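You operate a simulated robot arm through the tools that you are given. There is no shell and no other tool. Be economical: measure what you need, move in short steps, check, and stop when the job is done.

Carry out the task below with a simulated two-armed robot. There is one attempt and no reset: what you move stays moved.

JOB
Count the wooden plugs on the top of the press bench, then put as many of the steel blocks from the top of the press bench on the lower shelf of the wall bench. Stack the arched block marked "59" from the top of the press bench on top of the arched block marked "72". Fetch the small grey pad and set it on top of the taped carton on the top of the glue table. Close the left table drawer. Put the hand roller on top of the green triangle. Fetch the green sanding block from the top of the laminating bench and set it on the low shelf of the clamp rack. Put the black mallet on the deck of the trolley. Do these in any order.

The check looks at the end state, three seconds after you hand in, the way a careful person would. Anything else that was tipped, shoved, dropped, spilled or broken makes it a failure.

ROBOT AND FRAMES
Two 6-joint arms with two-finger parallel grippers on one trunk, on a base that drives. Base frame: it is fixed to the floor where the robot stands at the start and does not move with it; the origin is under the middle of the robot, x ahead of it, y to its left, z up; the surface under the hand at the start is at about z = 0.8. Readings come in m, rad, newtons and seconds.
The left shoulder is at the start at [0.05, 0.17, 1.31], the right one opposite. Each reaches about 1.092 m from its shoulder. Places, roughly: arched block [0.75, 1.25, 0.75]; black mallet (24x6x9 cm) [-9.5, 0.6, 0.8]; deck of the trolley [-11.3, 0.9, 0.6]; green triangle (17x16x3 cm) [-10.8, -1.2, 0.9]; hand roller (6x7x16 cm) [-8.1, 0.7, 0.9]; left table drawer [-7.7, 0.8, 0.7]; low shelf of the clamp rack (22x162 cm) [-4.7, -1.32, 0.36]; lower shelf of the wall bench [-1.8, -1.2, 0.4]; small grey pad (7x5x2 cm) [1.2, 3.3, 0.8]; steel block (4x4x3 cm) [0.8, 0, 0.8]; taped carton (26x15x13 cm) [-0.5, 4.5, 0.9]; wooden plug (3x3x3 cm) [0.4, 0.3, 0.8]. Payload 1.57 kg a hand.
The TCP of each hand is the grasp point between the finger pads, 0.03 m short of the fingertips. In the tool frame z runs along the fingers and y along their closing line. Largest opening 0.08 m; finger width 0.017, thickness 0.012; the body of the gripper, 0.04 by 0.082 m, starts 0.08 m behind the TCP.
Orientation is told as [roll, pitch, yaw] about the base's x, y, z axes, in that order, counted from this pose: with the fingers straight down and closing along the base's y, the tool's x points along the base's -x, its y along +y and its z along -z.

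CONTROLS
- The arms move only by the tool apply_moves. It takes "left_increments", "right_increments" or both (then of equal length, played together; a hand with none holds still); each is a list of rows, each a list of 7 numbers: the turn, a rotation vector about the base's x, y, z in rad, then the shift along the base's x, y, z in mm, then the opening in per cent of the stroke, from 0 (shut) to 100 (fully open). In form: [[ax, ay, az, x, y, z, fingers], ...]. A call has 1 to 12 rows; each row shifts and turns the commanded pose from where the row before left it. A row lasts 0.2 s, in which the tool goes at most 0.05 m and 0.15 rad; a call with a longer step from one row to the next is refused whole, and so is a gripper value outside its range. Where a pose cannot be reached the arm comes as near as it can. A force on the tool above 40 N (or 10 N above the force at the start of the call, whichever is more), or a blocked arm, ends the call early, and 0.2 s more pass. The fingers move at their own pace (about 0.045 m/s each) and stop on an object; they squeeze with about 25 N. The grip force told is the motor's: it shows also when the fingers shut on nothing. Time passes only in rows, and 0.2 s behind the last, so rows that do not move let the fingers close. The reply holds the time, the measured pose of the TCP, the force on the tool along the base axes, the opening and the grip force, in the units named above and with some noise, with the torque about the TCP (base axes, N m) and any sound that the robot's microphone picked up.
- Cameras (640 x 400 px; columns grow to the right, rows downward): "scene" is now at [0.0293, 0.0317, 1.8769]; the picture's right is [0.40, -0.92, 0.00], its down [-0.71, -0.31, -0.63] and it looks along [0.58, 0.25, -0.78] (base axes); focal length 264 px, centre (320, 200). "left" rides on the left gripper at [0.072, 0.007, -0.122] in its tool frame; the picture's right is [-0.09, 1.00, 0.00], its down [-0.84, -0.08, -0.54] and it looks along [-0.54, -0.05, 0.84] (tool axes); focal length 238 px, centre (320, 200). "right" rides on the right gripper at [0.072, -0.007, -0.122] in its tool frame; the picture's right is [0.09, 1.00, 0.00], its down [-0.84, 0.08, -0.54] and it looks along [-0.54, 0.05, 0.84] (tool axes); focal length 238 px, centre (320, 200). There is no depth. A picture from a camera that has moved, and an enlarged one, comes with that camera's place and axes in the base frame and with its lens.
- grab_frame(camera): a new picture of that camera. No time passes.
- slide_trunk(by): slides the trunk up (or, below 0, down) by that many m; the arms and the scene camera ride with it, the base frame stays. It gives what a move gives, with no picture.
- drive_base(legs): drives the robot by 1 to 6 legs, each [ahead, left, turn to the left] in m, m and rad, along the robot's own axes; the way and the turn of a leg run together, so that a leg with both is an arc; at most 1.5 m and 3.142 rad a leg. The arms and the cameras ride along, it lands a little off, and it stops where it bumps. It gives what a move gives.
- pan_tilt(pan, tilt): turns the head with the scene camera to pan (to the left, within 1.501 rad either way) and tilt (down, from -0.506 to 1.204), counted from straight ahead of the robot. It gives what a move gives.
- inspect(camera, box): a new picture of the part [left, top, right, bottom] of that camera's present view, enlarged. No time passes.
- sign_off(): hands the job in; it is judged then, once.

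Work in short steps. Places have to be worked out from the pictures, the camera data and where the tool is seen: move nearer, look again, correct. Check each grasp and each placing, and mend what went wrong. You have 217 turns and 212 pictures in all, those below and enlarged ones among them. Open the grippers and draw the arms clear of the work before you hand the job in, unless the task says otherwise; then end with one line.

The tools are called after "Request:" by a JSON object that holds its "name" and its "arguments". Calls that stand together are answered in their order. apply_moves: Moves the arms, as the interface text tells. Its arguments: {"type":"object","properties":{"left_increments":{"type":"array"},"right_increments":{"type":"array"}},"required":[]} The other tools are called the same way: slide_trunk (by) slides the trunk up or down; drive_base (legs) drives the base; pan_tilt (pan, tilt) turns the head that bears the scene camera; grab_frame (camera) takes a picture; inspect (camera, box) takes an enlarged picture of a part of a camera's view; sign_off () hands the job in.

At the start:

```text
t: 0.0
left_tool_pos: [0.4749, 0.6574, 1.1996]
left_tcp_rot: [-0.001, 0.001, 0.0]
left_wrist_force: [0.3, 0.3, 0.2]
left_torque: [0.02, 0.01, 0.01]
left_gripper_width: 0.0801
left_gripper_force: 0.0
right_tool_pos: [0.8084, 0.0855, 1.1996]
right_tcp_rot: [0.001, 0.0, 0.0]
right_wrist_force: [0.1, -0.5, 1.0]
right_torque: [0.01, -0.01, 0.0]
right_gripper_width: 0.0799
right_gripper_force: 0.1
trunk travel left (down, up): [-0.925, 0.045]
robot x, y, heading: [0.0025, -0.0029, -0.001]
head pan, tilt: [0.414, 0.888]
```

scene: 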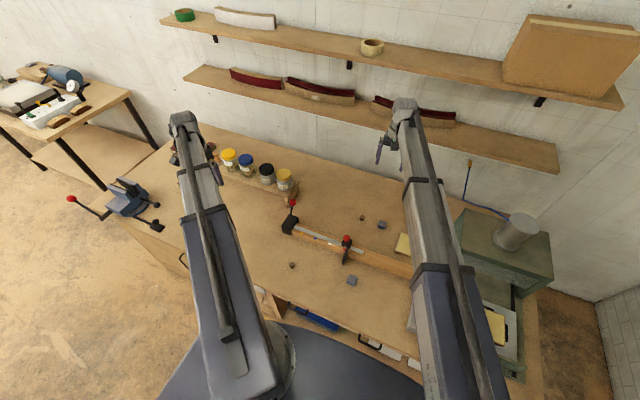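
right: 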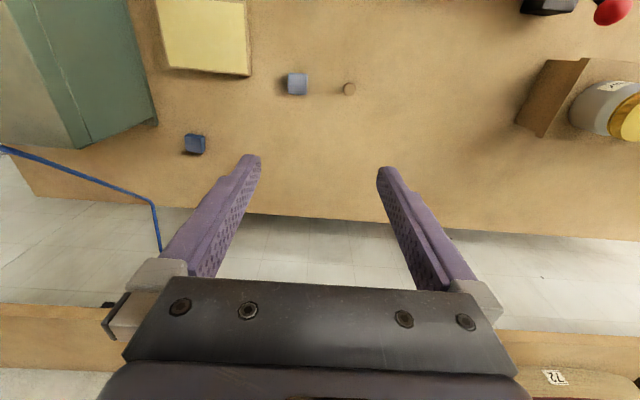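
left: 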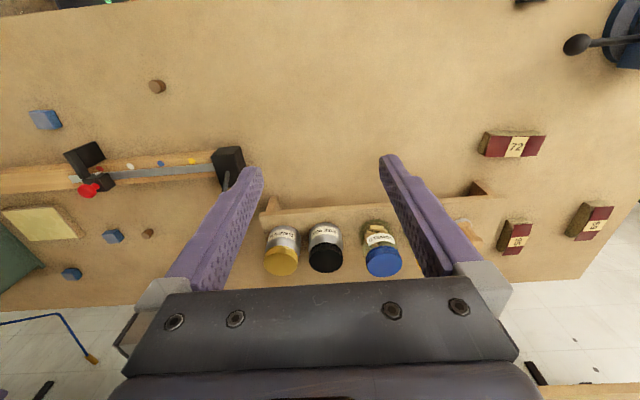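

I see two plugs and three steel blocks so far; parts of the bench are hidden by the arms. I look from another head angle.

Request:
{"name": "pan_tilt", "arguments": {"pan": 0.0, "tilt": 0.9}}

Request:
{"name": "grab_frame", "arguments": {"camera": "scene"}}

Request:
{"name": "inspect", "arguments": {"camera": "left", "box": [320, 0, 640, 300]}}

```text
t: 0.9
left_tool_pos: [0.4752, 0.6565, 1.1992]
left_tcp_rot: [0.002, 0.001, -0.002]
left_wrist_force: [-0.7, 0.8, 0.3]
left_torque: [0.0, -0.03, -0.01]
left_gripper_width: 0.08
left_gripper_force: 0.1
right_tool_pos: [0.807, 0.0856, 1.1994]
right_tcp_rot: [0.001, 0.0, 0.0]
right_wrist_force: [0.2, 0.0, 0.1]
right_torque: [-0.01, -0.02, -0.01]
right_gripper_width: 0.08
right_gripper_force: 0.1
trunk travel left (down, up): [-0.925, 0.045]
robot x, y, heading: [0.0004, -0.0001, 0.0]
head pan, tilt: [0.0, 0.901]
```

```text
208 pictures are left
camera scene: at [0.0351, 0.0012, 1.876], right [0.0, -1.0, 0.0], down [-0.78, 0.0, -0.62], along [0.62, 0.0, -0.78], focal length 264 px, centre (320, 200)
```

scene: 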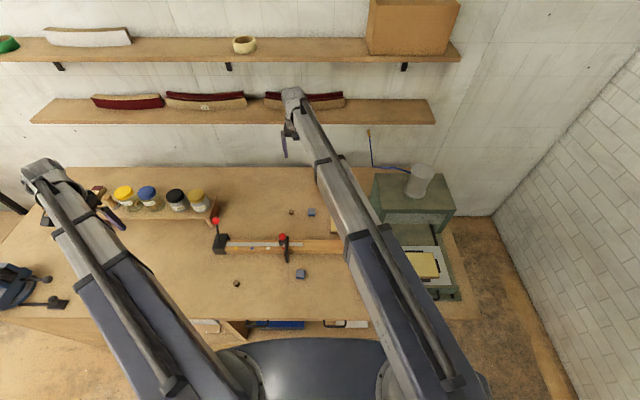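

```text
1.33 times, centred on (480, 150) of left
camera zoom: at [0.4038, 0.6633, 1.3224], right [0.09, 1.0, 0.0], down [0.84, -0.08, 0.54], along [0.54, -0.05, -0.84], focal length 318 px, centre (107, 267)
```

zoom: 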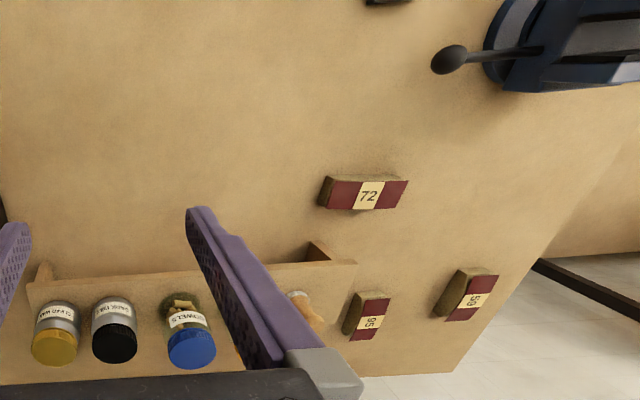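

I enlarge the arched blocks' labels, and the cluttered right end of the bench.

Request:
{"name": "inspect", "arguments": {"camera": "left", "box": [470, 120, 630, 260]}}

Request:
{"name": "inspect", "arguments": {"camera": "scene", "box": [200, 150, 480, 350]}}

Request:
{"name": "inspect", "arguments": {"camera": "right", "box": [0, 0, 400, 250]}}

```text
2.86 times, centred on (550, 190) of left
camera zoom: at [0.4038, 0.6633, 1.3224], right [0.09, 1.0, 0.0], down [0.84, -0.08, 0.54], along [0.54, -0.05, -0.84], focal length 681 px, centre (-337, 229)
```

zoom: 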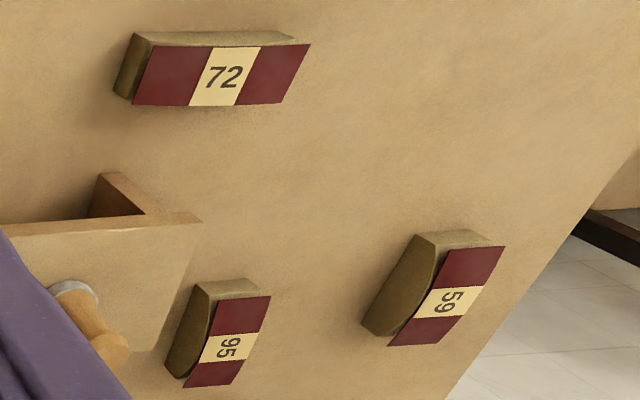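

```text
2.00 times, centred on (340, 250) of scene
camera zoom: at [0.0351, 0.0012, 1.876], right [0.0, -1.0, 0.0], down [-0.78, 0.0, -0.62], along [0.62, 0.0, -0.78], focal length 529 px, centre (280, 100)
```

zoom: 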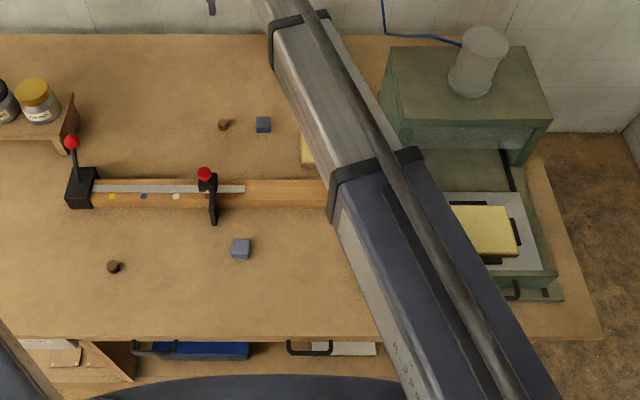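

```text
1.60 times, centred on (200, 125) of right
camera zoom: at [0.7338, 0.0782, 1.3224], right [-0.09, 1.0, 0.0], down [0.84, 0.08, 0.54], along [0.54, 0.05, -0.84], focal length 381 px, centre (512, 320)
```

zoom: 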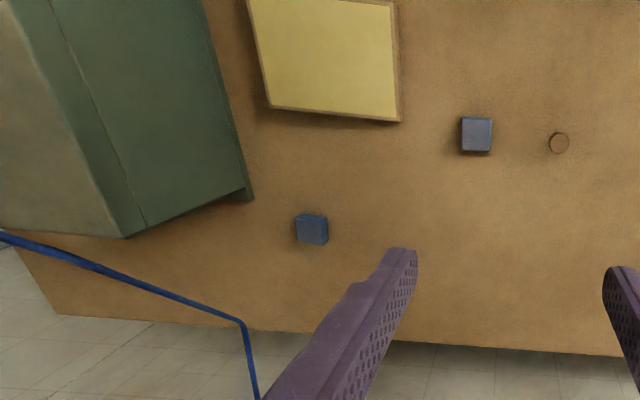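

Now I move the left hand toward the arched blocks and the right hand rightwards to get closer views.

Request:
{"name": "apply_moves", "arguments": {"left_increments": [[0, 0, 0, 0, 45, 0, 100], [0, 0, 0, 0, 45, 0, 100], [0, 0, 0, 0, 45, 0, 100], [0, 0, 0, 0, 45, 0, 100], [0, 0, 0, 0, 45, 0, 100], [0, 0, 0, 0, 45, 0, 100]], "right_increments": [[0, 0, 0, -45, -45, 0, 100], [0, 0, 0, -45, -45, 0, 100], [0, 0, 0, -45, -45, 0, 100], [0, 0, 0, -45, -45, 0, 100], [0, 0, 0, -45, -45, 0, 100], [0, 0, 0, -45, -45, 0, 100]]}}

Request:
{"name": "grab_frame", "arguments": {"camera": "scene"}}

Request:
{"name": "grab_frame", "arguments": {"camera": "right"}}

Request:
{"name": "grab_frame", "arguments": {"camera": "left"}}

```text
refused: row 1 steps farther than a row can; nothing moved
```

```text
203 pictures are left
camera scene: at [0.0351, 0.0012, 1.876], right [0.0, -1.0, 0.0], down [-0.78, 0.0, -0.62], along [0.62, 0.0, -0.78], focal length 264 px, centre (320, 200)
```

scene: 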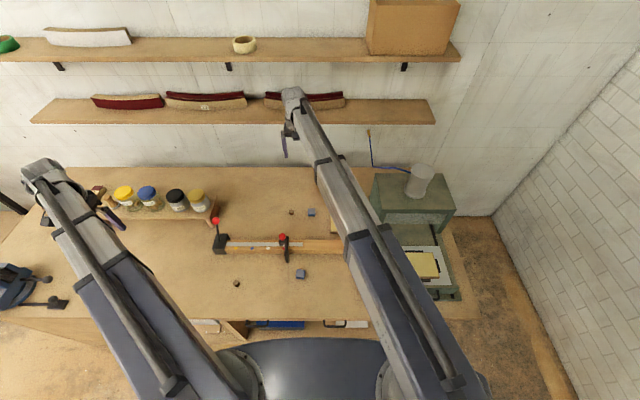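

```text
202 pictures are left
camera right: at [0.7338, 0.0782, 1.3224], right [-0.09, 1.0, 0.0], down [0.84, 0.08, 0.54], along [0.54, 0.05, -0.84], focal length 238 px, centre (320, 200)
```

right: 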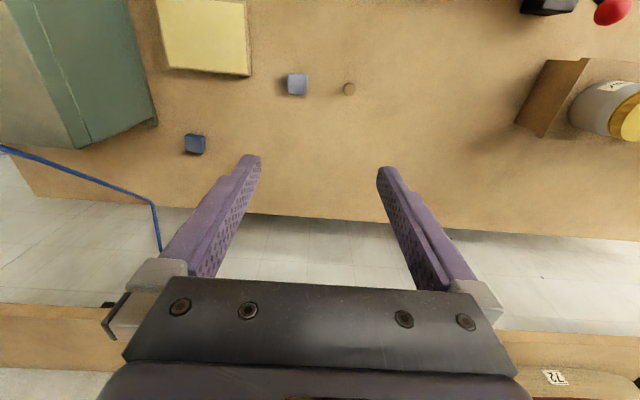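

```text
201 pictures are left
camera left: at [0.4038, 0.6633, 1.3224], right [0.09, 1.0, 0.0], down [0.84, -0.08, 0.54], along [0.54, -0.05, -0.84], focal length 238 px, centre (320, 200)
```

left: 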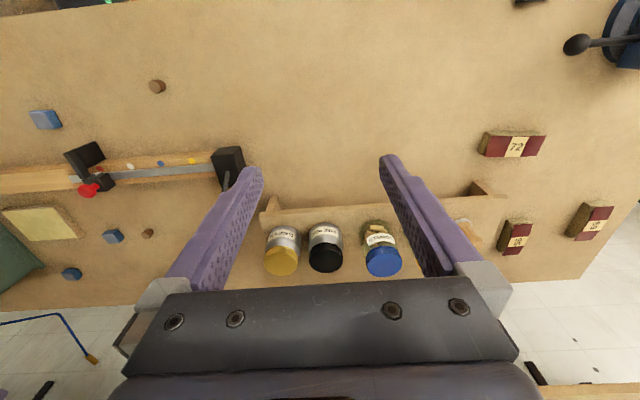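

A row may go 50 mm in total. I retry with 30 mm per axis.

Request:
{"name": "apply_moves", "arguments": {"left_increments": [[0, 0, 0, 0, 45, 0, 100], [0, 0, 0, 0, 45, 0, 100], [0, 0, 0, 0, 45, 0, 100], [0, 0, 0, 0, 45, 0, 100], [0, 0, 0, 0, 45, 0, 100], [0, 0, 0, 0, 45, 0, 100], [0, 0, 0, 0, 45, 0, 100], [0, 0, 0, 0, 45, 0, 100]], "right_increments": [[0, 0, 0, -34, -34, 0, 100], [0, 0, 0, -34, -34, 0, 100], [0, 0, 0, -34, -34, 0, 100], [0, 0, 0, -34, -34, 0, 100], [0, 0, 0, -34, -34, 0, 100], [0, 0, 0, -34, -34, 0, 100], [0, 0, 0, -34, -34, 0, 100], [0, 0, 0, -34, -34, 0, 100]]}}

Request:
{"name": "inspect", "arguments": {"camera": "scene", "box": [60, 80, 380, 280]}}

Request:
{"name": "grab_frame", "arguments": {"camera": "right"}}

Request:
{"name": "grab_frame", "arguments": {"camera": "left"}}

```text
t: 2.7
left_tool_pos: [0.4495, 0.9453, 1.1999]
left_tcp_rot: [0.001, -0.001, 0.0]
left_wrist_force: [-0.2, 0.2, -0.2]
left_torque: [0.01, -0.03, 0.0]
left_gripper_width: 0.0802
left_gripper_force: 0.1
left hand out of reach, approached as far as the arm can: row 7, 8
right_tool_pos: [0.5341, -0.1879, 1.2004]
right_tcp_rot: [0.002, 0.001, 0.0]
right_wrist_force: [0.2, -0.6, -0.7]
right_torque: [0.0, -0.03, 0.0]
right_gripper_width: 0.0803
right_gripper_force: 0.0
trunk travel left (down, up): [-0.925, 0.045]
robot x, y, heading: [0.002, 0.0033, 0.004]
head pan, tilt: [0.0, 0.901]
```

```text
2.00 times, centred on (220, 180) of scene
camera zoom: at [0.0339, 0.0008, 1.876], right [0.0, -1.0, 0.0], down [-0.78, 0.0, -0.62], along [0.62, 0.0, -0.78], focal length 529 px, centre (520, 240)
```

zoom: 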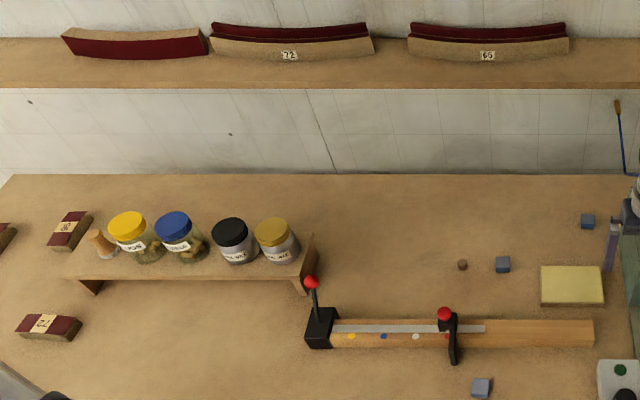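

```text
199 pictures are left
camera right: at [0.4609, -0.1956, 1.3227], right [-0.09, 1.0, 0.0], down [0.84, 0.08, 0.54], along [0.54, 0.05, -0.84], focal length 238 px, centre (320, 200)
```

right: 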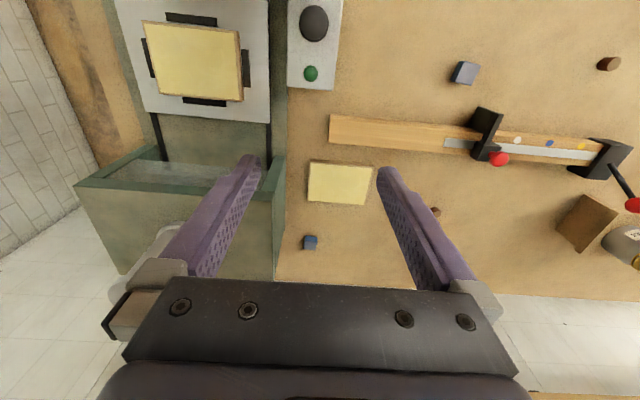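

```text
198 pictures are left
camera left: at [0.3773, 0.9507, 1.3228], right [0.09, 1.0, 0.0], down [0.84, -0.08, 0.54], along [0.54, -0.05, -0.84], focal length 238 px, centre (320, 200)
```

left: 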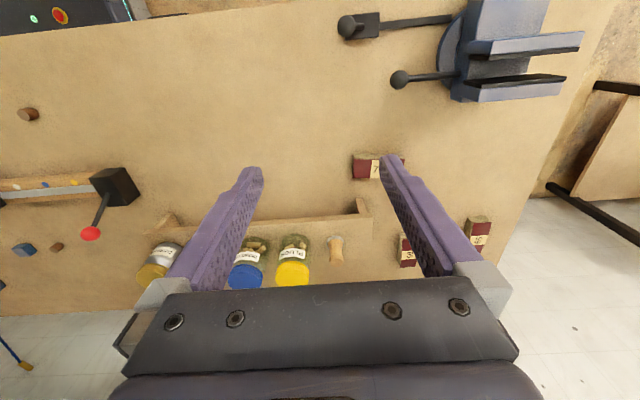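

Shelf arches seem labelled as well; I enlarge those labels to disambiguate.

Request:
{"name": "inspect", "arguments": {"camera": "scene", "box": [160, 85, 250, 135]}}

Request:
{"name": "inspect", "arguments": {"camera": "scene", "box": [50, 170, 150, 260]}}

Request:
{"name": "inspect", "arguments": {"camera": "scene", "box": [260, 85, 350, 135]}}

```text
7.11 times, centred on (205, 110) of scene
camera zoom: at [0.0339, 0.0008, 1.876], right [0.0, -1.0, 0.0], down [-0.78, 0.0, -0.62], along [0.62, 0.0, -0.78], focal length 1881 px, centre (1138, 840)
```

zoom: 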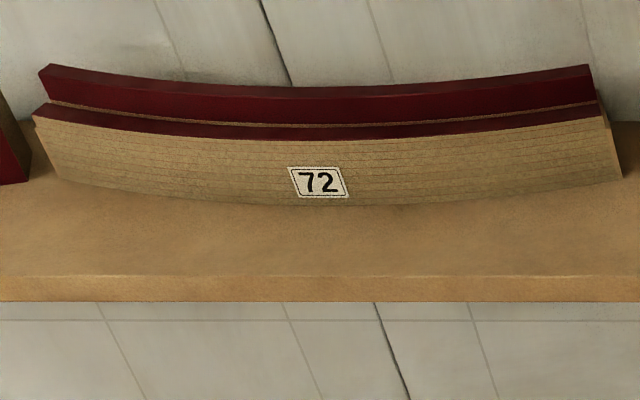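

```text
4.44 times, centred on (100, 215) of scene
camera zoom: at [0.0339, 0.0008, 1.876], right [0.0, -1.0, 0.0], down [-0.78, 0.0, -0.62], along [0.62, 0.0, -0.78], focal length 1176 px, centre (1298, 133)
```

zoom: 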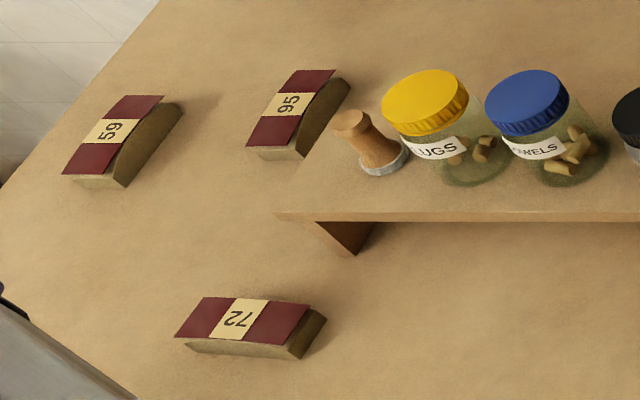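

```text
7.11 times, centred on (305, 110) of scene
camera zoom: at [0.0339, 0.0008, 1.876], right [0.0, -1.0, 0.0], down [-0.78, 0.0, -0.62], along [0.62, 0.0, -0.78], focal length 1881 px, centre (427, 840)
```

zoom: 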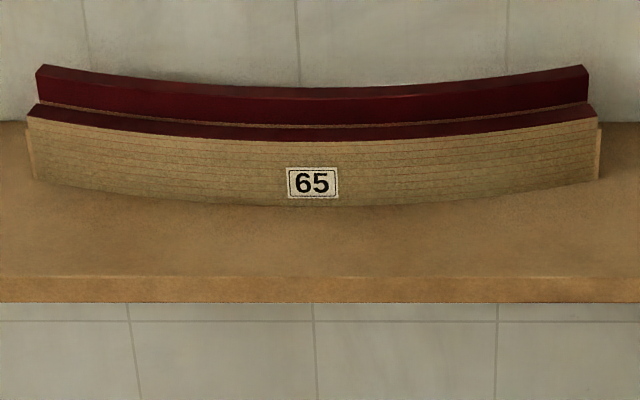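

The bench arches are 72, 59 and 95; the shelf ones are forms. I drive left to bring the left arm near the arched blocks.

Request:
{"name": "drive_base", "arguments": {"legs": [[0, 0.8, 0]]}}

Request:
{"name": "pan_tilt", "arguments": {"pan": 0.3, "tilt": 0.8}}

Request:
{"name": "grab_frame", "arguments": {"camera": "scene"}}

Request:
{"name": "grab_frame", "arguments": {"camera": "left"}}

```text
t: 7.0
left_tool_pos: [0.4644, 1.7394, 1.1993]
left_tcp_rot: [0.002, -0.001, -0.008]
left_wrist_force: [0.8, 1.4, -0.1]
left_torque: [0.0, -0.01, -0.02]
left_gripper_width: 0.0798
left_gripper_force: 0.0
right_tool_pos: [0.5385, 0.6042, 1.2003]
right_tcp_rot: [0.0, 0.0, -0.01]
right_wrist_force: [0.1, 0.9, 0.2]
right_torque: [-0.03, -0.01, 0.0]
right_gripper_width: 0.08
right_gripper_force: 0.1
trunk travel left (down, up): [-0.925, 0.045]
robot x, y, heading: [0.0014, 0.7971, -0.01]
head pan, tilt: [0.0, 0.901]
```

```text
t: 7.8
left_tool_pos: [0.465, 1.7383, 1.2002]
left_tcp_rot: [0.0, 0.0, -0.01]
left_wrist_force: [-1.2, -0.1, 0.5]
left_torque: [0.02, -0.01, -0.02]
left_gripper_width: 0.0801
left_gripper_force: 0.1
right_tool_pos: [0.5383, 0.6037, 1.1997]
right_tcp_rot: [0.001, -0.001, -0.01]
right_wrist_force: [1.2, 0.2, -0.7]
right_torque: [0.0, 0.0, -0.01]
right_gripper_width: 0.0801
right_gripper_force: 0.0
trunk travel left (down, up): [-0.925, 0.045]
robot x, y, heading: [0.0044, 0.8003, -0.012]
head pan, tilt: [0.3, 0.799]
```

```text
194 pictures are left
camera scene: at [0.041, 0.8222, 1.8839], right [0.28, -0.96, 0.0], down [-0.69, -0.2, -0.7], along [0.67, 0.2, -0.72], focal length 264 px, centre (320, 200)
```

scene: 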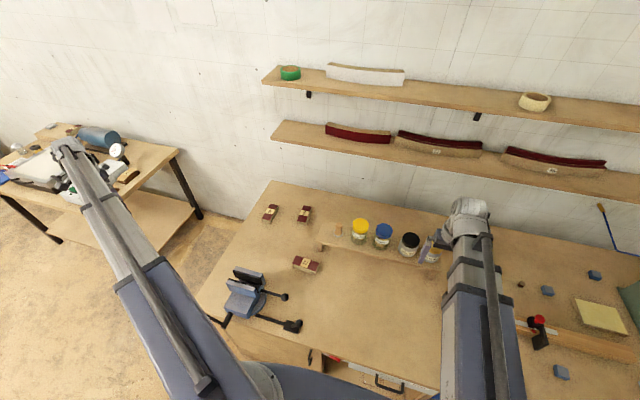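

```text
193 pictures are left
camera left: at [0.3925, 1.7445, 1.3225], right [0.1, 0.99, 0.0], down [0.84, -0.09, 0.54], along [0.54, -0.05, -0.84], focal length 238 px, centre (320, 200)
```

left: 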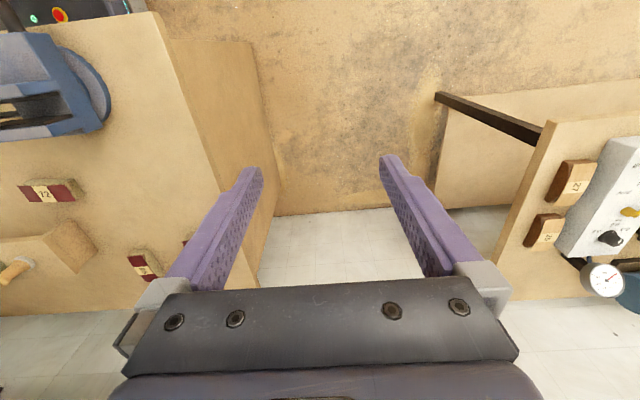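

I bring the left hand over near block 59 for a close look.

Request:
{"name": "apply_moves", "arguments": {"left_increments": [[0, 0, 0, 26, -37, -12, 100], [0, 0, 0, 26, -37, -12, 100], [0, 0, 0, 26, -37, -12, 100], [0, 0, 0, 26, -37, -12, 100], [0, 0, 0, 26, -37, -12, 100], [0, 0, 0, 26, -37, -12, 100], [0, 0, 0, 26, -37, -12, 100], [0, 0, 0, 26, -37, -12, 100], [0, 0, 0, 26, -37, -12, 100], [0, 0, 0, 26, -37, -12, 100]]}}

Request:
{"name": "grab_frame", "arguments": {"camera": "left"}}

```text
t: 10.0
left_tool_pos: [0.7253, 1.3649, 1.1991]
left_tcp_rot: [0.002, 0.001, -0.009]
left_wrist_force: [0.4, 0.5, -1.5]
left_torque: [0.02, 0.0, 0.0]
left_gripper_width: 0.08
left_gripper_force: 0.1
left hand out of reach, approached as far as the arm can: row 1, 2, 3, 4, 5, 6, 7, 8, 9, 10
right_tool_pos: [0.5386, 0.6045, 1.2002]
right_tcp_rot: [-0.002, 0.0, -0.011]
right_wrist_force: [0.2, 0.0, 1.1]
right_torque: [-0.01, 0.03, -0.02]
right_gripper_width: 0.0801
right_gripper_force: 0.1
trunk travel left (down, up): [-0.925, 0.045]
robot x, y, heading: [0.0045, 0.7932, -0.015]
head pan, tilt: [0.3, 0.799]
```

```text
192 pictures are left
camera left: at [0.653, 1.3715, 1.3225], right [0.1, 0.99, 0.0], down [0.84, -0.09, 0.54], along [0.54, -0.05, -0.84], focal length 238 px, centre (320, 200)
```

left: 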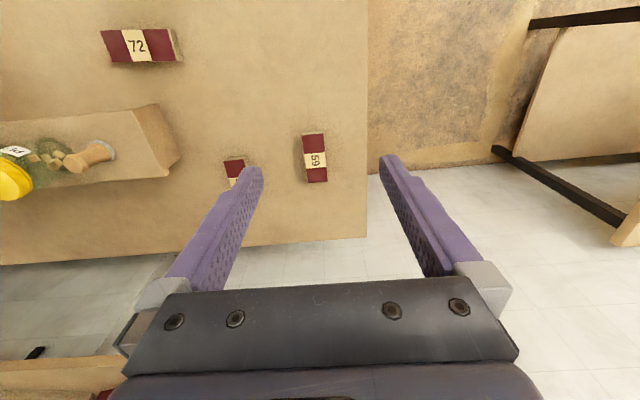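

The hand moved in x, y but not down; I test a straight-down move.

Request:
{"name": "apply_moves", "arguments": {"left_increments": [[0, 0, 0, 0, 0, -40, 100], [0, 0, 0, 0, 0, -40, 100], [0, 0, 0, 0, 0, -40, 100]]}}

Request:
{"name": "grab_frame", "arguments": {"camera": "left"}}

```text
t: 10.8
left_tool_pos: [0.7253, 1.3659, 1.1991]
left_tcp_rot: [0.002, -0.002, -0.01]
left_wrist_force: [-0.3, 0.0, -0.5]
left_torque: [0.04, 0.01, -0.01]
left_gripper_width: 0.08
left_gripper_force: 0.0
left hand out of reach, approached as far as the arm can: row 1, 2, 3
right_tool_pos: [0.5366, 0.6048, 1.1991]
right_tcp_rot: [0.0, -0.001, -0.01]
right_wrist_force: [-0.3, -0.3, -0.3]
right_torque: [0.0, -0.02, -0.01]
right_gripper_width: 0.08
right_gripper_force: 0.0
trunk travel left (down, up): [-0.925, 0.045]
robot x, y, heading: [0.0062, 0.7972, -0.009]
head pan, tilt: [0.3, 0.799]
```

```text
191 pictures are left
camera left: at [0.6527, 1.3722, 1.3224], right [0.1, 0.99, 0.0], down [0.84, -0.09, 0.54], along [0.54, -0.05, -0.84], focal length 238 px, centre (320, 200)
```

left: 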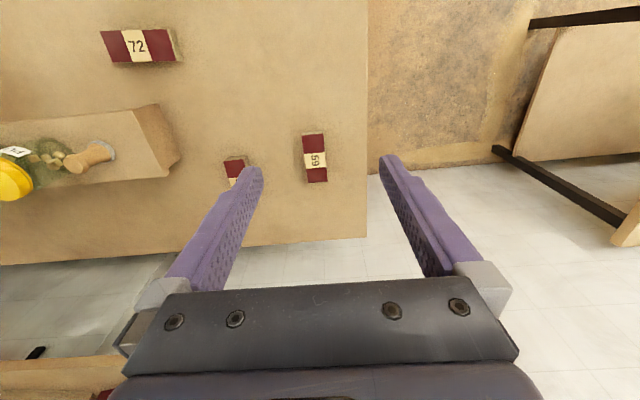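

The arm can't lower further in that posture, so I use the trunk: slide down 0.15.

Request:
{"name": "slide_trunk", "arguments": {"by": -0.15}}

Request:
{"name": "grab_frame", "arguments": {"camera": "left"}}

Request:
{"name": "grab_frame", "arguments": {"camera": "right"}}

```text
t: 12.5
left_tool_pos: [0.7243, 1.3641, 1.0502]
left_tcp_rot: [0.0, -0.001, -0.011]
left_wrist_force: [0.2, 0.3, 0.0]
left_torque: [-0.03, -0.01, 0.0]
left_gripper_width: 0.08
left_gripper_force: 0.0
right_tool_pos: [0.5385, 0.605, 1.0497]
right_tcp_rot: [0.0, 0.002, -0.012]
right_wrist_force: [-0.5, -0.2, -0.9]
right_torque: [-0.01, 0.01, 0.01]
right_gripper_width: 0.0801
right_gripper_force: 0.0
trunk travel left (down, up): [-0.775, 0.195]
robot x, y, heading: [0.003, 0.799, -0.014]
head pan, tilt: [0.3, 0.799]
```

```text
190 pictures are left
camera left: at [0.6525, 1.3723, 1.1725], right [0.1, 0.99, 0.0], down [0.84, -0.09, 0.54], along [0.54, -0.05, -0.84], focal length 238 px, centre (320, 200)
```

left: 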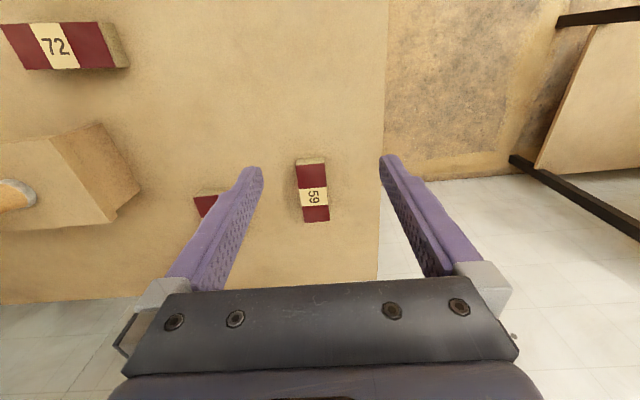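

```text
189 pictures are left
camera right: at [0.4644, 0.598, 1.1725], right [-0.08, 1.0, 0.0], down [0.84, 0.07, 0.54], along [0.54, 0.04, -0.84], focal length 238 px, centre (320, 200)
```

right: 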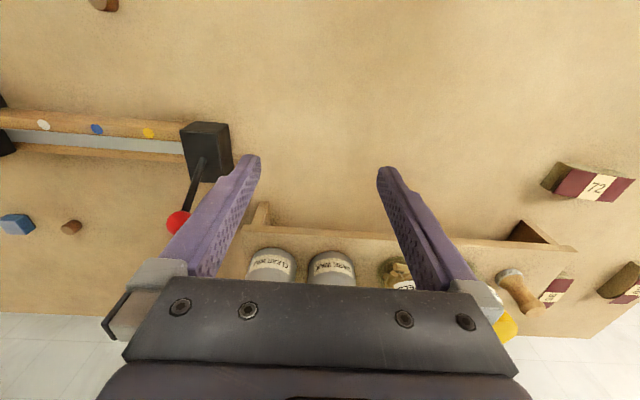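

Block 59 is about at (0.84, 1.345), long axis along x, ~5 cm wide. I move above it and look again.

Request:
{"name": "apply_moves", "arguments": {"left_increments": [[0, 0, 0, 38, -7, 0, 100], [0, 0, 0, 38, -7, 0, 100], [0, 0, 0, 37, -6, 0, 100], [0, 0, 0, 0, 0, -40, 100], [0, 0, 0, 0, 0, -20, 100]]}}

Request:
{"name": "grab_frame", "arguments": {"camera": "left"}}

```text
t: 13.7
left_tool_pos: [0.8384, 1.3443, 1.0504]
left_tcp_rot: [0.002, -0.001, -0.011]
left_wrist_force: [0.9, 0.0, 0.5]
left_torque: [0.0, -0.01, -0.01]
left_gripper_width: 0.0801
left_gripper_force: 0.2
left hand out of reach, approached as far as the arm can: row 4, 5
right_tool_pos: [0.5377, 0.6046, 1.0501]
right_tcp_rot: [-0.001, 0.0, -0.011]
right_wrist_force: [0.1, 0.3, 0.0]
right_torque: [0.0, 0.01, 0.01]
right_gripper_width: 0.08
right_gripper_force: 0.1
trunk travel left (down, up): [-0.775, 0.195]
robot x, y, heading: [0.005, 0.7985, -0.01]
head pan, tilt: [0.3, 0.799]
```

```text
188 pictures are left
camera left: at [0.7656, 1.3515, 1.1721], right [0.1, 0.99, 0.0], down [0.84, -0.09, 0.54], along [0.54, -0.05, -0.84], focal length 238 px, centre (320, 200)
```

left: 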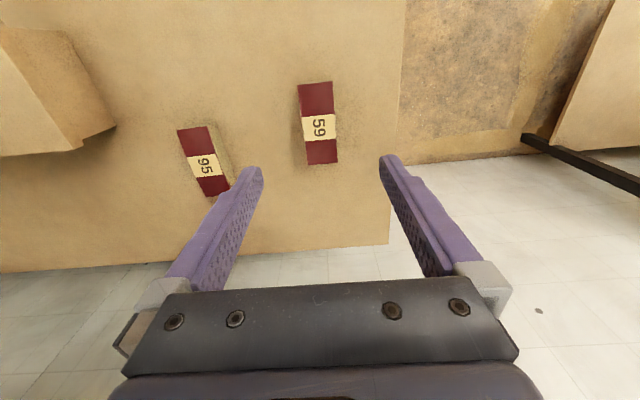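

Label top triangulates to (0.847, 1.343, 0.862). I lower the trunk 0.13 and shift slightly, then look.

Request:
{"name": "slide_trunk", "arguments": {"by": -0.13}}

Request:
{"name": "grab_frame", "arguments": {"camera": "left"}}

Request:
{"name": "grab_frame", "arguments": {"camera": "scene"}}

```text
t: 15.3
left_tool_pos: [0.8379, 1.3456, 0.92]
left_tcp_rot: [0.0, -0.002, -0.01]
left_wrist_force: [0.3, -0.3, -0.3]
left_torque: [0.01, 0.01, 0.03]
left_gripper_width: 0.0801
left_gripper_force: 0.2
right_tool_pos: [0.537, 0.6027, 0.9191]
right_tcp_rot: [0.003, 0.001, -0.011]
right_wrist_force: [-0.1, 0.3, 0.0]
right_torque: [-0.02, -0.01, 0.01]
right_gripper_width: 0.0801
right_gripper_force: 0.1
trunk travel left (down, up): [-0.645, 0.325]
robot x, y, heading: [0.0049, 0.7971, -0.009]
head pan, tilt: [0.3, 0.799]
```

```text
187 pictures are left
camera left: at [0.7651, 1.3518, 1.0425], right [0.1, 0.99, 0.0], down [0.84, -0.09, 0.54], along [0.54, -0.05, -0.84], focal length 238 px, centre (320, 200)
```

left: 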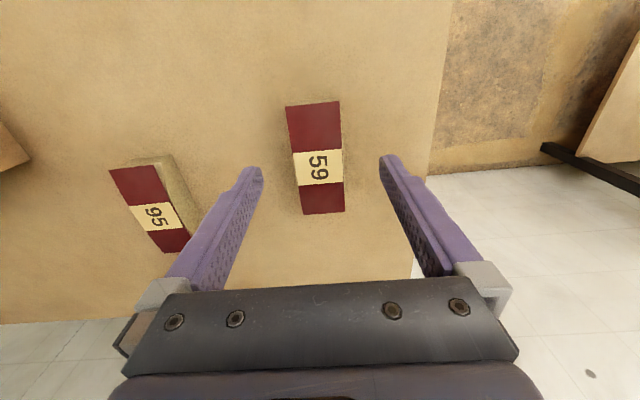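

```text
186 pictures are left
camera scene: at [0.0409, 0.8224, 1.604], right [0.29, -0.96, 0.0], down [-0.69, -0.2, -0.7], along [0.67, 0.2, -0.72], focal length 264 px, centre (320, 200)
```

scene: 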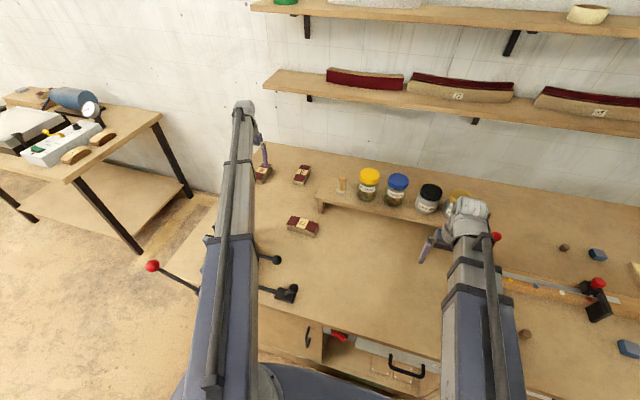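

I probe which motions the arms permit: right hand up, then down with a check.

Request:
{"name": "apply_moves", "arguments": {"right_increments": [[0, 0, 0, 0, 0, 40, 100], [0, 0, 0, 0, 0, 40, 100]]}}

Request:
{"name": "apply_moves", "arguments": {"left_increments": [[0, 0, 0, 0, 0, -10, 100]], "right_increments": [[0, 0, 0, 0, 0, -20, 100]]}}

```text
t: 15.9
left_tool_pos: [0.8372, 1.3467, 0.9199]
left_tcp_rot: [0.001, -0.002, -0.011]
left_wrist_force: [-1.0, 0.4, 0.2]
left_torque: [0.01, 0.01, -0.03]
left_gripper_width: 0.0802
left_gripper_force: 0.1
right_tool_pos: [0.5379, 0.6044, 0.9199]
right_tcp_rot: [0.0, 0.001, -0.011]
right_wrist_force: [-0.3, 0.6, -0.9]
right_torque: [0.01, 0.0, -0.01]
right_gripper_width: 0.0801
right_gripper_force: 0.1
right hand out of reach, approached as far as the arm can: row 1, 2
trunk travel left (down, up): [-0.645, 0.325]
robot x, y, heading: [0.0012, 0.7979, -0.015]
head pan, tilt: [0.3, 0.799]
```

```text
t: 16.3
left_tool_pos: [0.8377, 1.3443, 0.9205]
left_tcp_rot: [0.001, -0.003, -0.011]
left_wrist_force: [0.2, -0.2, 0.7]
left_torque: [-0.02, 0.01, -0.01]
left_gripper_width: 0.0801
left_gripper_force: 0.1
left hand out of reach, approached as far as the arm can: row 1
right_tool_pos: [0.5379, 0.604, 0.9199]
right_tcp_rot: [0.001, 0.0, -0.009]
right_wrist_force: [0.6, 0.1, 0.1]
right_torque: [0.01, 0.01, 0.04]
right_gripper_width: 0.0799
right_gripper_force: 0.0
right hand out of reach, approached as far as the arm can: row 1
trunk travel left (down, up): [-0.645, 0.325]
robot x, y, heading: [0.0018, 0.8007, -0.01]
head pan, tilt: [0.3, 0.799]
```

Height seems fixed relative to the shoulders, so the arm plane is horizontal. I test whether the hand can tilt and how that moves things, using the right hand.

Request:
{"name": "apply_moves", "arguments": {"right_increments": [[0, -0.15, 0, 0, 0, 0, 100], [0, -0.15, 0, 0, 0, 0, 100]]}}

Request:
{"name": "pan_tilt", "arguments": {"pan": 0.75, "tilt": 1.0}}

Request:
{"name": "grab_frame", "arguments": {"camera": "scene"}}

```text
t: 16.9
left_tool_pos: [0.8379, 1.3455, 0.9209]
left_tcp_rot: [0.002, -0.002, -0.011]
left_wrist_force: [-0.2, 0.5, 0.0]
left_torque: [0.0, 0.0, 0.01]
left_gripper_width: 0.0801
left_gripper_force: 0.1
right_tool_pos: [0.5372, 0.6053, 0.9302]
right_tcp_rot: [0.004, -0.303, -0.009]
right_wrist_force: [-0.3, 0.0, -0.1]
right_torque: [-0.01, -0.01, 0.0]
right_gripper_width: 0.0798
right_gripper_force: 0.0
right hand out of reach, approached as far as the arm can: row 2
trunk travel left (down, up): [-0.645, 0.325]
robot x, y, heading: [0.004, 0.7978, -0.012]
head pan, tilt: [0.3, 0.799]
```

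```text
t: 17.8
left_tool_pos: [0.8373, 1.3438, 0.9195]
left_tcp_rot: [0.001, 0.002, -0.012]
left_wrist_force: [0.2, -0.8, 0.3]
left_torque: [-0.01, 0.01, -0.01]
left_gripper_width: 0.0802
left_gripper_force: 0.0
right_tool_pos: [0.5381, 0.6047, 0.9285]
right_tcp_rot: [0.003, -0.298, -0.011]
right_wrist_force: [-0.7, 0.6, 0.0]
right_torque: [0.0, 0.01, 0.0]
right_gripper_width: 0.0801
right_gripper_force: 0.1
trunk travel left (down, up): [-0.645, 0.325]
robot x, y, heading: [0.0063, 0.7982, -0.009]
head pan, tilt: [0.75, 1.0]
```

```text
185 pictures are left
camera scene: at [0.0153, 0.8464, 1.5888], right [0.67, -0.74, 0.0], down [-0.62, -0.57, -0.54], along [0.4, 0.36, -0.84], focal length 264 px, centre (320, 200)
```

scene: 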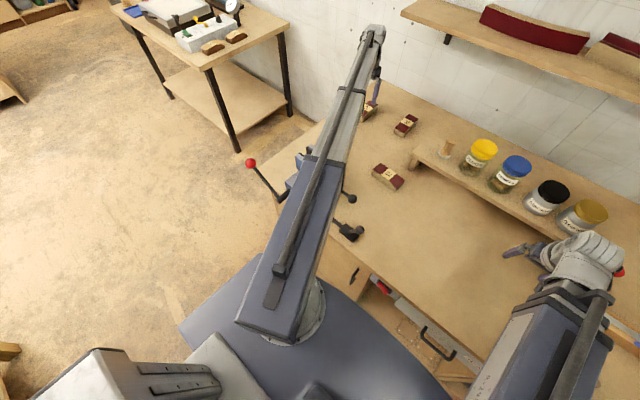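

The arms are telescopic with height fixed to the trunk, and the vise (top ~0.98) lies under the left arm. I raise the trunk and look down at the base/bench gap to plan a safer stance.

Request:
{"name": "slide_trunk", "arguments": {"by": 0.28}}

Request:
{"name": "pan_tilt", "arguments": {"pan": 0.0, "tilt": 1.2}}

Request:
{"name": "grab_frame", "arguments": {"camera": "scene"}}

Request:
{"name": "pan_tilt", "arguments": {"pan": 1.5, "tilt": 0.8}}

Request:
{"name": "grab_frame", "arguments": {"camera": "scene"}}

```text
t: 20.6
left_tool_pos: [0.8375, 1.3451, 1.2001]
left_tcp_rot: [0.001, 0.002, -0.01]
left_wrist_force: [0.9, -0.4, -0.4]
left_torque: [-0.02, 0.0, -0.03]
left_gripper_width: 0.0803
left_gripper_force: 0.0
right_tool_pos: [0.539, 0.605, 1.2103]
right_tcp_rot: [0.005, -0.3, -0.01]
right_wrist_force: [0.1, 0.1, -0.5]
right_torque: [0.01, -0.01, 0.02]
right_gripper_width: 0.08
right_gripper_force: 0.0
trunk travel left (down, up): [-0.925, 0.045]
robot x, y, heading: [0.0006, 0.798, -0.01]
head pan, tilt: [0.75, 1.0]
```

```text
t: 21.7
left_tool_pos: [0.8386, 1.3447, 1.1991]
left_tcp_rot: [0.002, -0.002, -0.01]
left_wrist_force: [-0.4, 0.2, -1.2]
left_torque: [0.0, -0.03, -0.03]
left_gripper_width: 0.0799
left_gripper_force: 0.1
right_tool_pos: [0.538, 0.6053, 1.2103]
right_tcp_rot: [0.004, -0.301, -0.009]
right_wrist_force: [0.3, -0.2, 0.0]
right_torque: [-0.03, -0.04, -0.01]
right_gripper_width: 0.0799
right_gripper_force: 0.1
trunk travel left (down, up): [-0.925, 0.045]
robot x, y, heading: [-0.0004, 0.8019, -0.011]
head pan, tilt: [0.0, 1.201]
```

```text
184 pictures are left
camera scene: at [0.0197, 0.7989, 1.8562], right [-0.01, -1.0, 0.0], down [-0.93, 0.01, -0.36], along [0.36, 0.0, -0.93], focal length 264 px, centre (320, 200)
```

scene: 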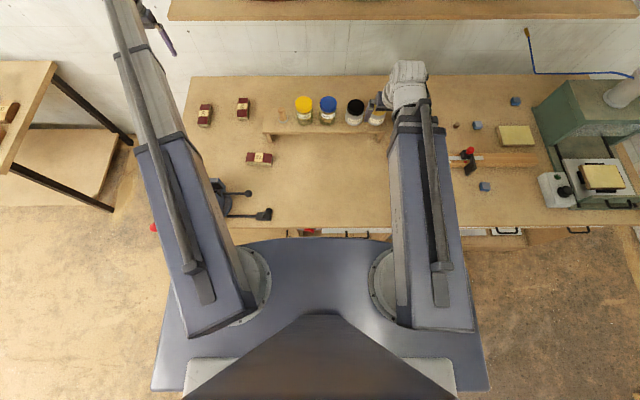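

```text
t: 23.3
left_tool_pos: [0.8377, 1.3461, 1.2]
left_tcp_rot: [0.002, -0.002, -0.01]
left_wrist_force: [0.4, -0.6, 0.5]
left_torque: [0.02, -0.02, 0.01]
left_gripper_width: 0.0799
left_gripper_force: 0.2
right_tool_pos: [0.538, 0.6053, 1.209]
right_tcp_rot: [0.004, -0.299, -0.01]
right_wrist_force: [-0.3, -0.2, -0.7]
right_torque: [0.02, 0.0, 0.01]
right_gripper_width: 0.08
right_gripper_force: 0.1
trunk travel left (down, up): [-0.925, 0.045]
robot x, y, heading: [0.0023, 0.7965, -0.011]
head pan, tilt: [1.499, 0.799]
```

```text
183 pictures are left
camera scene: at [-0.0296, 0.8798, 1.8839], right [1.0, -0.08, 0.0], down [-0.06, -0.71, -0.7], along [0.06, 0.69, -0.72], focal length 264 px, centre (320, 200)
```

scene: 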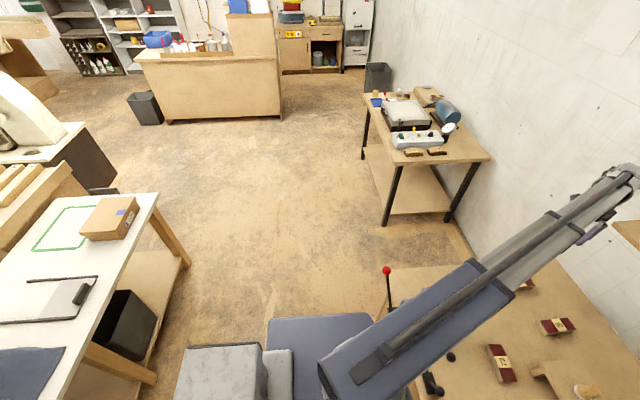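

Clear. I retract the left hand first (so turning doesn't sweep the wall shelf) and straighten the right hand.

Request:
{"name": "apply_moves", "arguments": {"left_increments": [[0, 0, 0, -40, -25, 0, 100], [0, 0, 0, -40, -25, 0, 100], [0, 0, 0, -40, -25, 0, 100], [0, 0, 0, -40, -25, 0, 100], [0, 0, 0, -40, -25, 0, 100], [0, 0, 0, -40, -25, 0, 100], [0, 0, 0, -40, -25, 0, 100], [0, 0, 0, -40, -25, 0, 100]], "right_increments": [[0, 0.15, 0, 0, 0, 0, 100], [0, 0.15, 0, 0, 0, 0, 100], [0, 0, 0, 0, 0, 0, 100], [0, 0, 0, 0, 0, 0, 100], [0, 0, 0, 0, 0, 0, 100], [0, 0, 0, 0, 0, 0, 100], [0, 0, 0, 0, 0, 0, 100], [0, 0, 0, 0, 0, 0, 100]]}}

Request:
{"name": "drive_base", "arguments": {"legs": [[0.03, -0.07, 0], [0, 0, -1.04]]}}

Request:
{"name": "pan_tilt", "arguments": {"pan": 1.3, "tilt": 0.9}}

Request:
{"name": "grab_frame", "arguments": {"camera": "scene"}}

```text
t: 25.1
left_tool_pos: [0.5158, 1.1452, 1.2]
left_tcp_rot: [0.002, -0.002, -0.009]
left_wrist_force: [-0.4, -0.3, 0.1]
left_torque: [0.01, 0.02, 0.01]
left_gripper_width: 0.08
left_gripper_force: 0.0
right_tool_pos: [0.5374, 0.6055, 1.1988]
right_tcp_rot: [0.0, 0.001, -0.01]
right_wrist_force: [-0.1, -0.4, -0.1]
right_torque: [0.02, -0.03, -0.01]
right_gripper_width: 0.0803
right_gripper_force: 0.0
right hand out of reach, approached as far as the arm can: row 1
trunk travel left (down, up): [-0.925, 0.045]
robot x, y, heading: [0.0037, 0.7991, -0.011]
head pan, tilt: [1.499, 0.799]
```

```text
t: 27.7
left_tool_pos: [0.5949, 0.8558, 1.1999]
left_tcp_rot: [0.005, -0.002, -0.435]
left_wrist_force: [-0.4, 0.4, 0.1]
left_torque: [0.01, -0.04, 0.0]
left_gripper_width: 0.0799
left_gripper_force: 0.0
right_tool_pos: [0.391, 0.3524, 1.2004]
right_tcp_rot: [-0.001, -0.002, -0.436]
right_wrist_force: [-0.3, 0.4, 0.0]
right_torque: [-0.01, -0.02, -0.01]
right_gripper_width: 0.08
right_gripper_force: 0.1
trunk travel left (down, up): [-0.925, 0.045]
robot x, y, heading: [-0.0178, 0.749, -0.439]
head pan, tilt: [1.499, 0.799]
stopped in leg 2: the robot was blocked; the commanded pose is now the measured one
```

```text
t: 28.4
left_tool_pos: [0.5973, 0.8539, 1.2]
left_tcp_rot: [0.001, 0.002, -0.433]
left_wrist_force: [-0.5, -0.5, -0.4]
left_torque: [0.0, -0.01, 0.01]
left_gripper_width: 0.0798
left_gripper_force: 0.0
right_tool_pos: [0.3928, 0.3525, 1.199]
right_tcp_rot: [-0.001, 0.0, -0.433]
right_wrist_force: [0.5, -0.6, -0.2]
right_torque: [-0.03, -0.01, -0.01]
right_gripper_width: 0.08
right_gripper_force: 0.0
trunk travel left (down, up): [-0.925, 0.045]
robot x, y, heading: [-0.0149, 0.7469, -0.441]
head pan, tilt: [1.3, 0.901]
```

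```text
182 pictures are left
camera scene: at [-0.0024, 0.8233, 1.876], right [0.76, -0.65, 0.0], down [-0.51, -0.6, -0.62], along [0.4, 0.47, -0.78], focal length 264 px, centre (320, 200)
```

scene: 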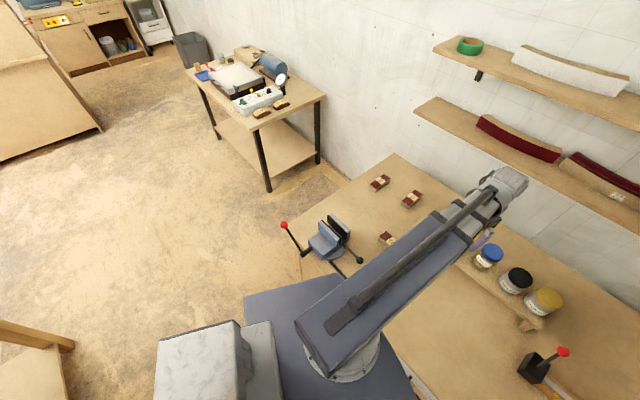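

The base can't turn there. Better stance: stand off the bench's left end facing −y (base ≈(0.5,1.9), heading −90°), where the left arm's lines to 59 and 72 clear the vise. I back off and drive there.

Request:
{"name": "drive_base", "arguments": {"legs": [[-0.15, 0, 0], [0, 0, 0.44], [0, 1.1, 0], [0, 0, -1.5708]]}}

Request:
{"name": "pan_tilt", "arguments": {"pan": 0.5, "tilt": 0.9}}

Request:
{"name": "grab_frame", "arguments": {"camera": "scene"}}

```text
t: 40.1
left_tool_pos: [0.2054, 1.4054, 1.1984]
left_tcp_rot: [0.001, 0.0, -1.554]
left_wrist_force: [0.8, 0.1, 0.7]
left_torque: [0.0, 0.01, 0.02]
left_gripper_width: 0.0801
left_gripper_force: 0.1
right_tool_pos: [-0.3347, 1.3704, 1.2007]
right_tcp_rot: [-0.001, 0.001, -1.554]
right_wrist_force: [0.2, 0.2, -0.3]
right_torque: [-0.02, -0.02, 0.01]
right_gripper_width: 0.0803
right_gripper_force: 0.2
trunk travel left (down, up): [-0.925, 0.045]
robot x, y, heading: [-0.1602, 1.9082, -1.554]
head pan, tilt: [1.3, 0.901]
```

```text
t: 41.2
left_tool_pos: [0.2067, 1.4057, 1.1999]
left_tcp_rot: [0.002, 0.0, -1.553]
left_wrist_force: [0.7, 0.4, -0.1]
left_torque: [0.02, -0.01, 0.01]
left_gripper_width: 0.08
left_gripper_force: 0.1
right_tool_pos: [-0.335, 1.3689, 1.1998]
right_tcp_rot: [-0.001, 0.0, -1.553]
right_wrist_force: [0.1, -0.1, 0.5]
right_torque: [0.01, 0.02, -0.01]
right_gripper_width: 0.08
right_gripper_force: 0.1
trunk travel left (down, up): [-0.925, 0.045]
robot x, y, heading: [-0.156, 1.9108, -1.557]
head pan, tilt: [0.499, 0.901]
```

```text
181 pictures are left
camera scene: at [-0.1204, 1.8846, 1.876], right [-0.87, -0.49, 0.0], down [-0.39, 0.68, -0.62], along [0.31, -0.54, -0.78], focal length 264 px, centre (320, 200)
```

scene: 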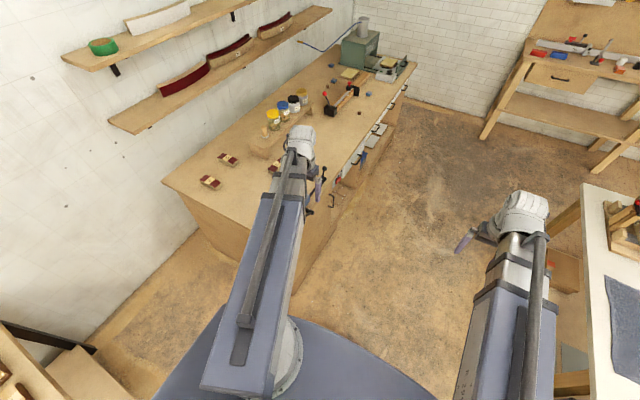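

Path is clear; I drive 0.65 m sideways to the gap stance.

Request:
{"name": "drive_base", "arguments": {"legs": [[0, 0.65, -0.015]]}}

Request:
{"name": "apply_moves", "arguments": {"right_increments": [[0, 0, 0, -35, 32, 0, 100], [0, 0, 0, -35, 32, 0, 100], [0, 0, 0, -35, 32, 0, 100], [0, 0, 0, -35, 32, 0, 100], [0, 0, 0, -35, 32, 0, 100], [0, 0, 0, -35, 32, 0, 100], [0, 0, 0, -35, 32, 0, 100], [0, 0, 0, -35, 32, 0, 100], [0, 0, 0, -35, 32, 0, 100], [0, 0, 0, -35, 32, 0, 100], [0, 0, 0, -35, 32, 0, 100], [0, 0, 0, -35, 32, 0, 100]]}}

Request:
{"name": "grab_frame", "arguments": {"camera": "left"}}

Request:
{"name": "grab_frame", "arguments": {"camera": "scene"}}

```text
t: 44.8
left_tool_pos: [0.8409, 1.3966, 1.1996]
left_tcp_rot: [0.001, 0.0, -1.585]
left_wrist_force: [-0.1, -0.4, 0.0]
left_torque: [0.03, 0.03, -0.01]
left_gripper_width: 0.0799
left_gripper_force: 0.0
right_tool_pos: [0.3004, 1.3759, 1.199]
right_tcp_rot: [-0.001, 0.001, -1.583]
right_wrist_force: [-0.6, -0.2, 0.2]
right_torque: [0.02, 0.02, 0.04]
right_gripper_width: 0.0801
right_gripper_force: 0.2
trunk travel left (down, up): [-0.925, 0.045]
robot x, y, heading: [0.4946, 1.9118, -1.584]
head pan, tilt: [0.499, 0.901]
```

```text
t: 47.4
left_tool_pos: [0.841, 1.3971, 1.2006]
left_tcp_rot: [0.003, -0.001, -1.583]
left_wrist_force: [-0.6, -0.5, -0.1]
left_torque: [0.03, -0.01, -0.01]
left_gripper_width: 0.0799
left_gripper_force: 0.0
right_tool_pos: [-0.1396, 1.7381, 1.1995]
right_tcp_rot: [0.004, -0.002, -1.583]
right_wrist_force: [-0.8, 0.3, 0.2]
right_torque: [0.05, 0.0, -0.05]
right_gripper_width: 0.08
right_gripper_force: 0.1
right hand out of reach, approached as far as the arm can: row 4, 5, 6
trunk travel left (down, up): [-0.925, 0.045]
robot x, y, heading: [0.4955, 1.9096, -1.583]
head pan, tilt: [0.499, 0.901]
```

```text
180 pictures are left
camera left: at [0.8472, 1.4684, 1.3229], right [0.99, -0.1, 0.0], down [-0.09, -0.84, 0.54], along [-0.05, -0.54, -0.84], focal length 238 px, centre (320, 200)
```

left: 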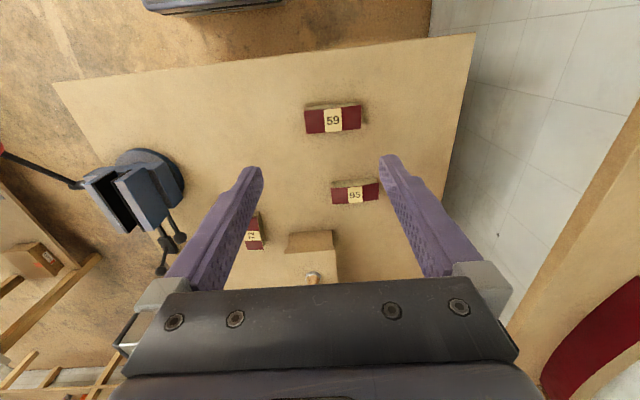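

```text
179 pictures are left
camera scene: at [0.528, 1.8855, 1.876], right [-0.88, -0.47, 0.0], down [-0.37, 0.69, -0.62], along [0.29, -0.55, -0.78], focal length 264 px, centre (320, 200)
```

scene: 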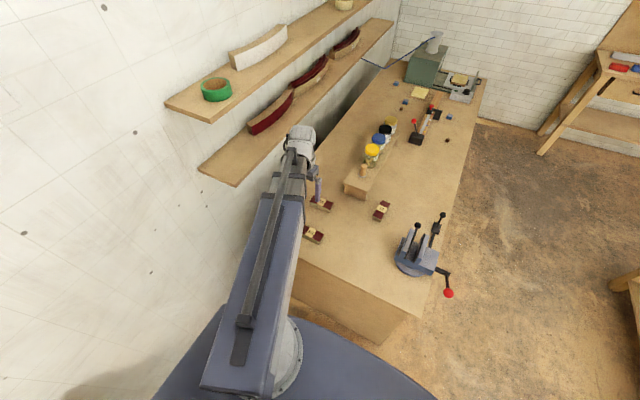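

Good overview. I enlarge the bench top to count plugs.

Request:
{"name": "inspect", "arguments": {"camera": "scene", "box": [340, 50, 500, 160]}}

Request:
{"name": "inspect", "arguments": {"camera": "scene", "box": [320, 120, 480, 280]}}

```text
3.64 times, centred on (420, 105) of scene
camera zoom: at [0.528, 1.8855, 1.876], right [-0.88, -0.47, 0.0], down [-0.37, 0.69, -0.62], along [0.29, -0.55, -0.78], focal length 962 px, centre (-44, 546)
```

zoom: 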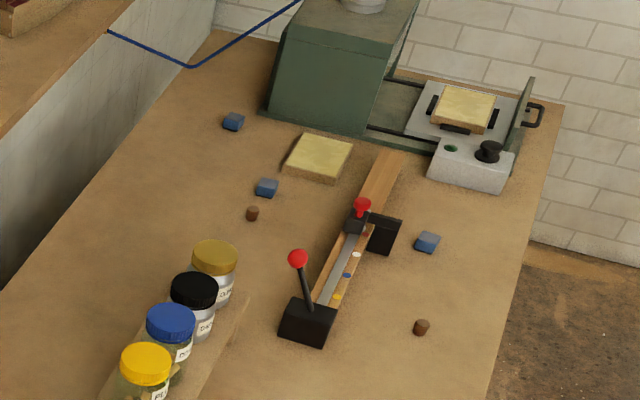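

```text
2.50 times, centred on (400, 200) of scene
camera zoom: at [0.528, 1.8855, 1.876], right [-0.88, -0.47, 0.0], down [-0.37, 0.69, -0.62], along [0.29, -0.55, -0.78], focal length 661 px, centre (120, 200)
```

zoom: 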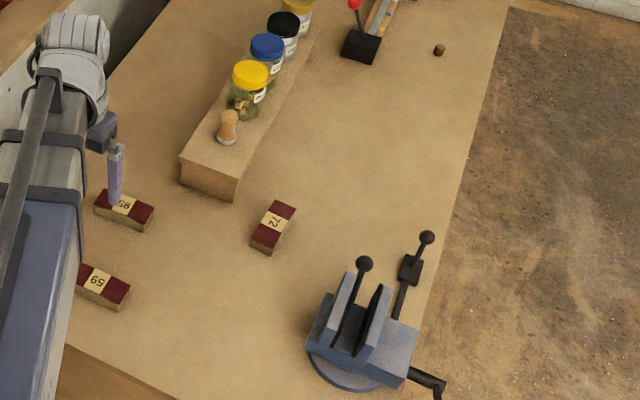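

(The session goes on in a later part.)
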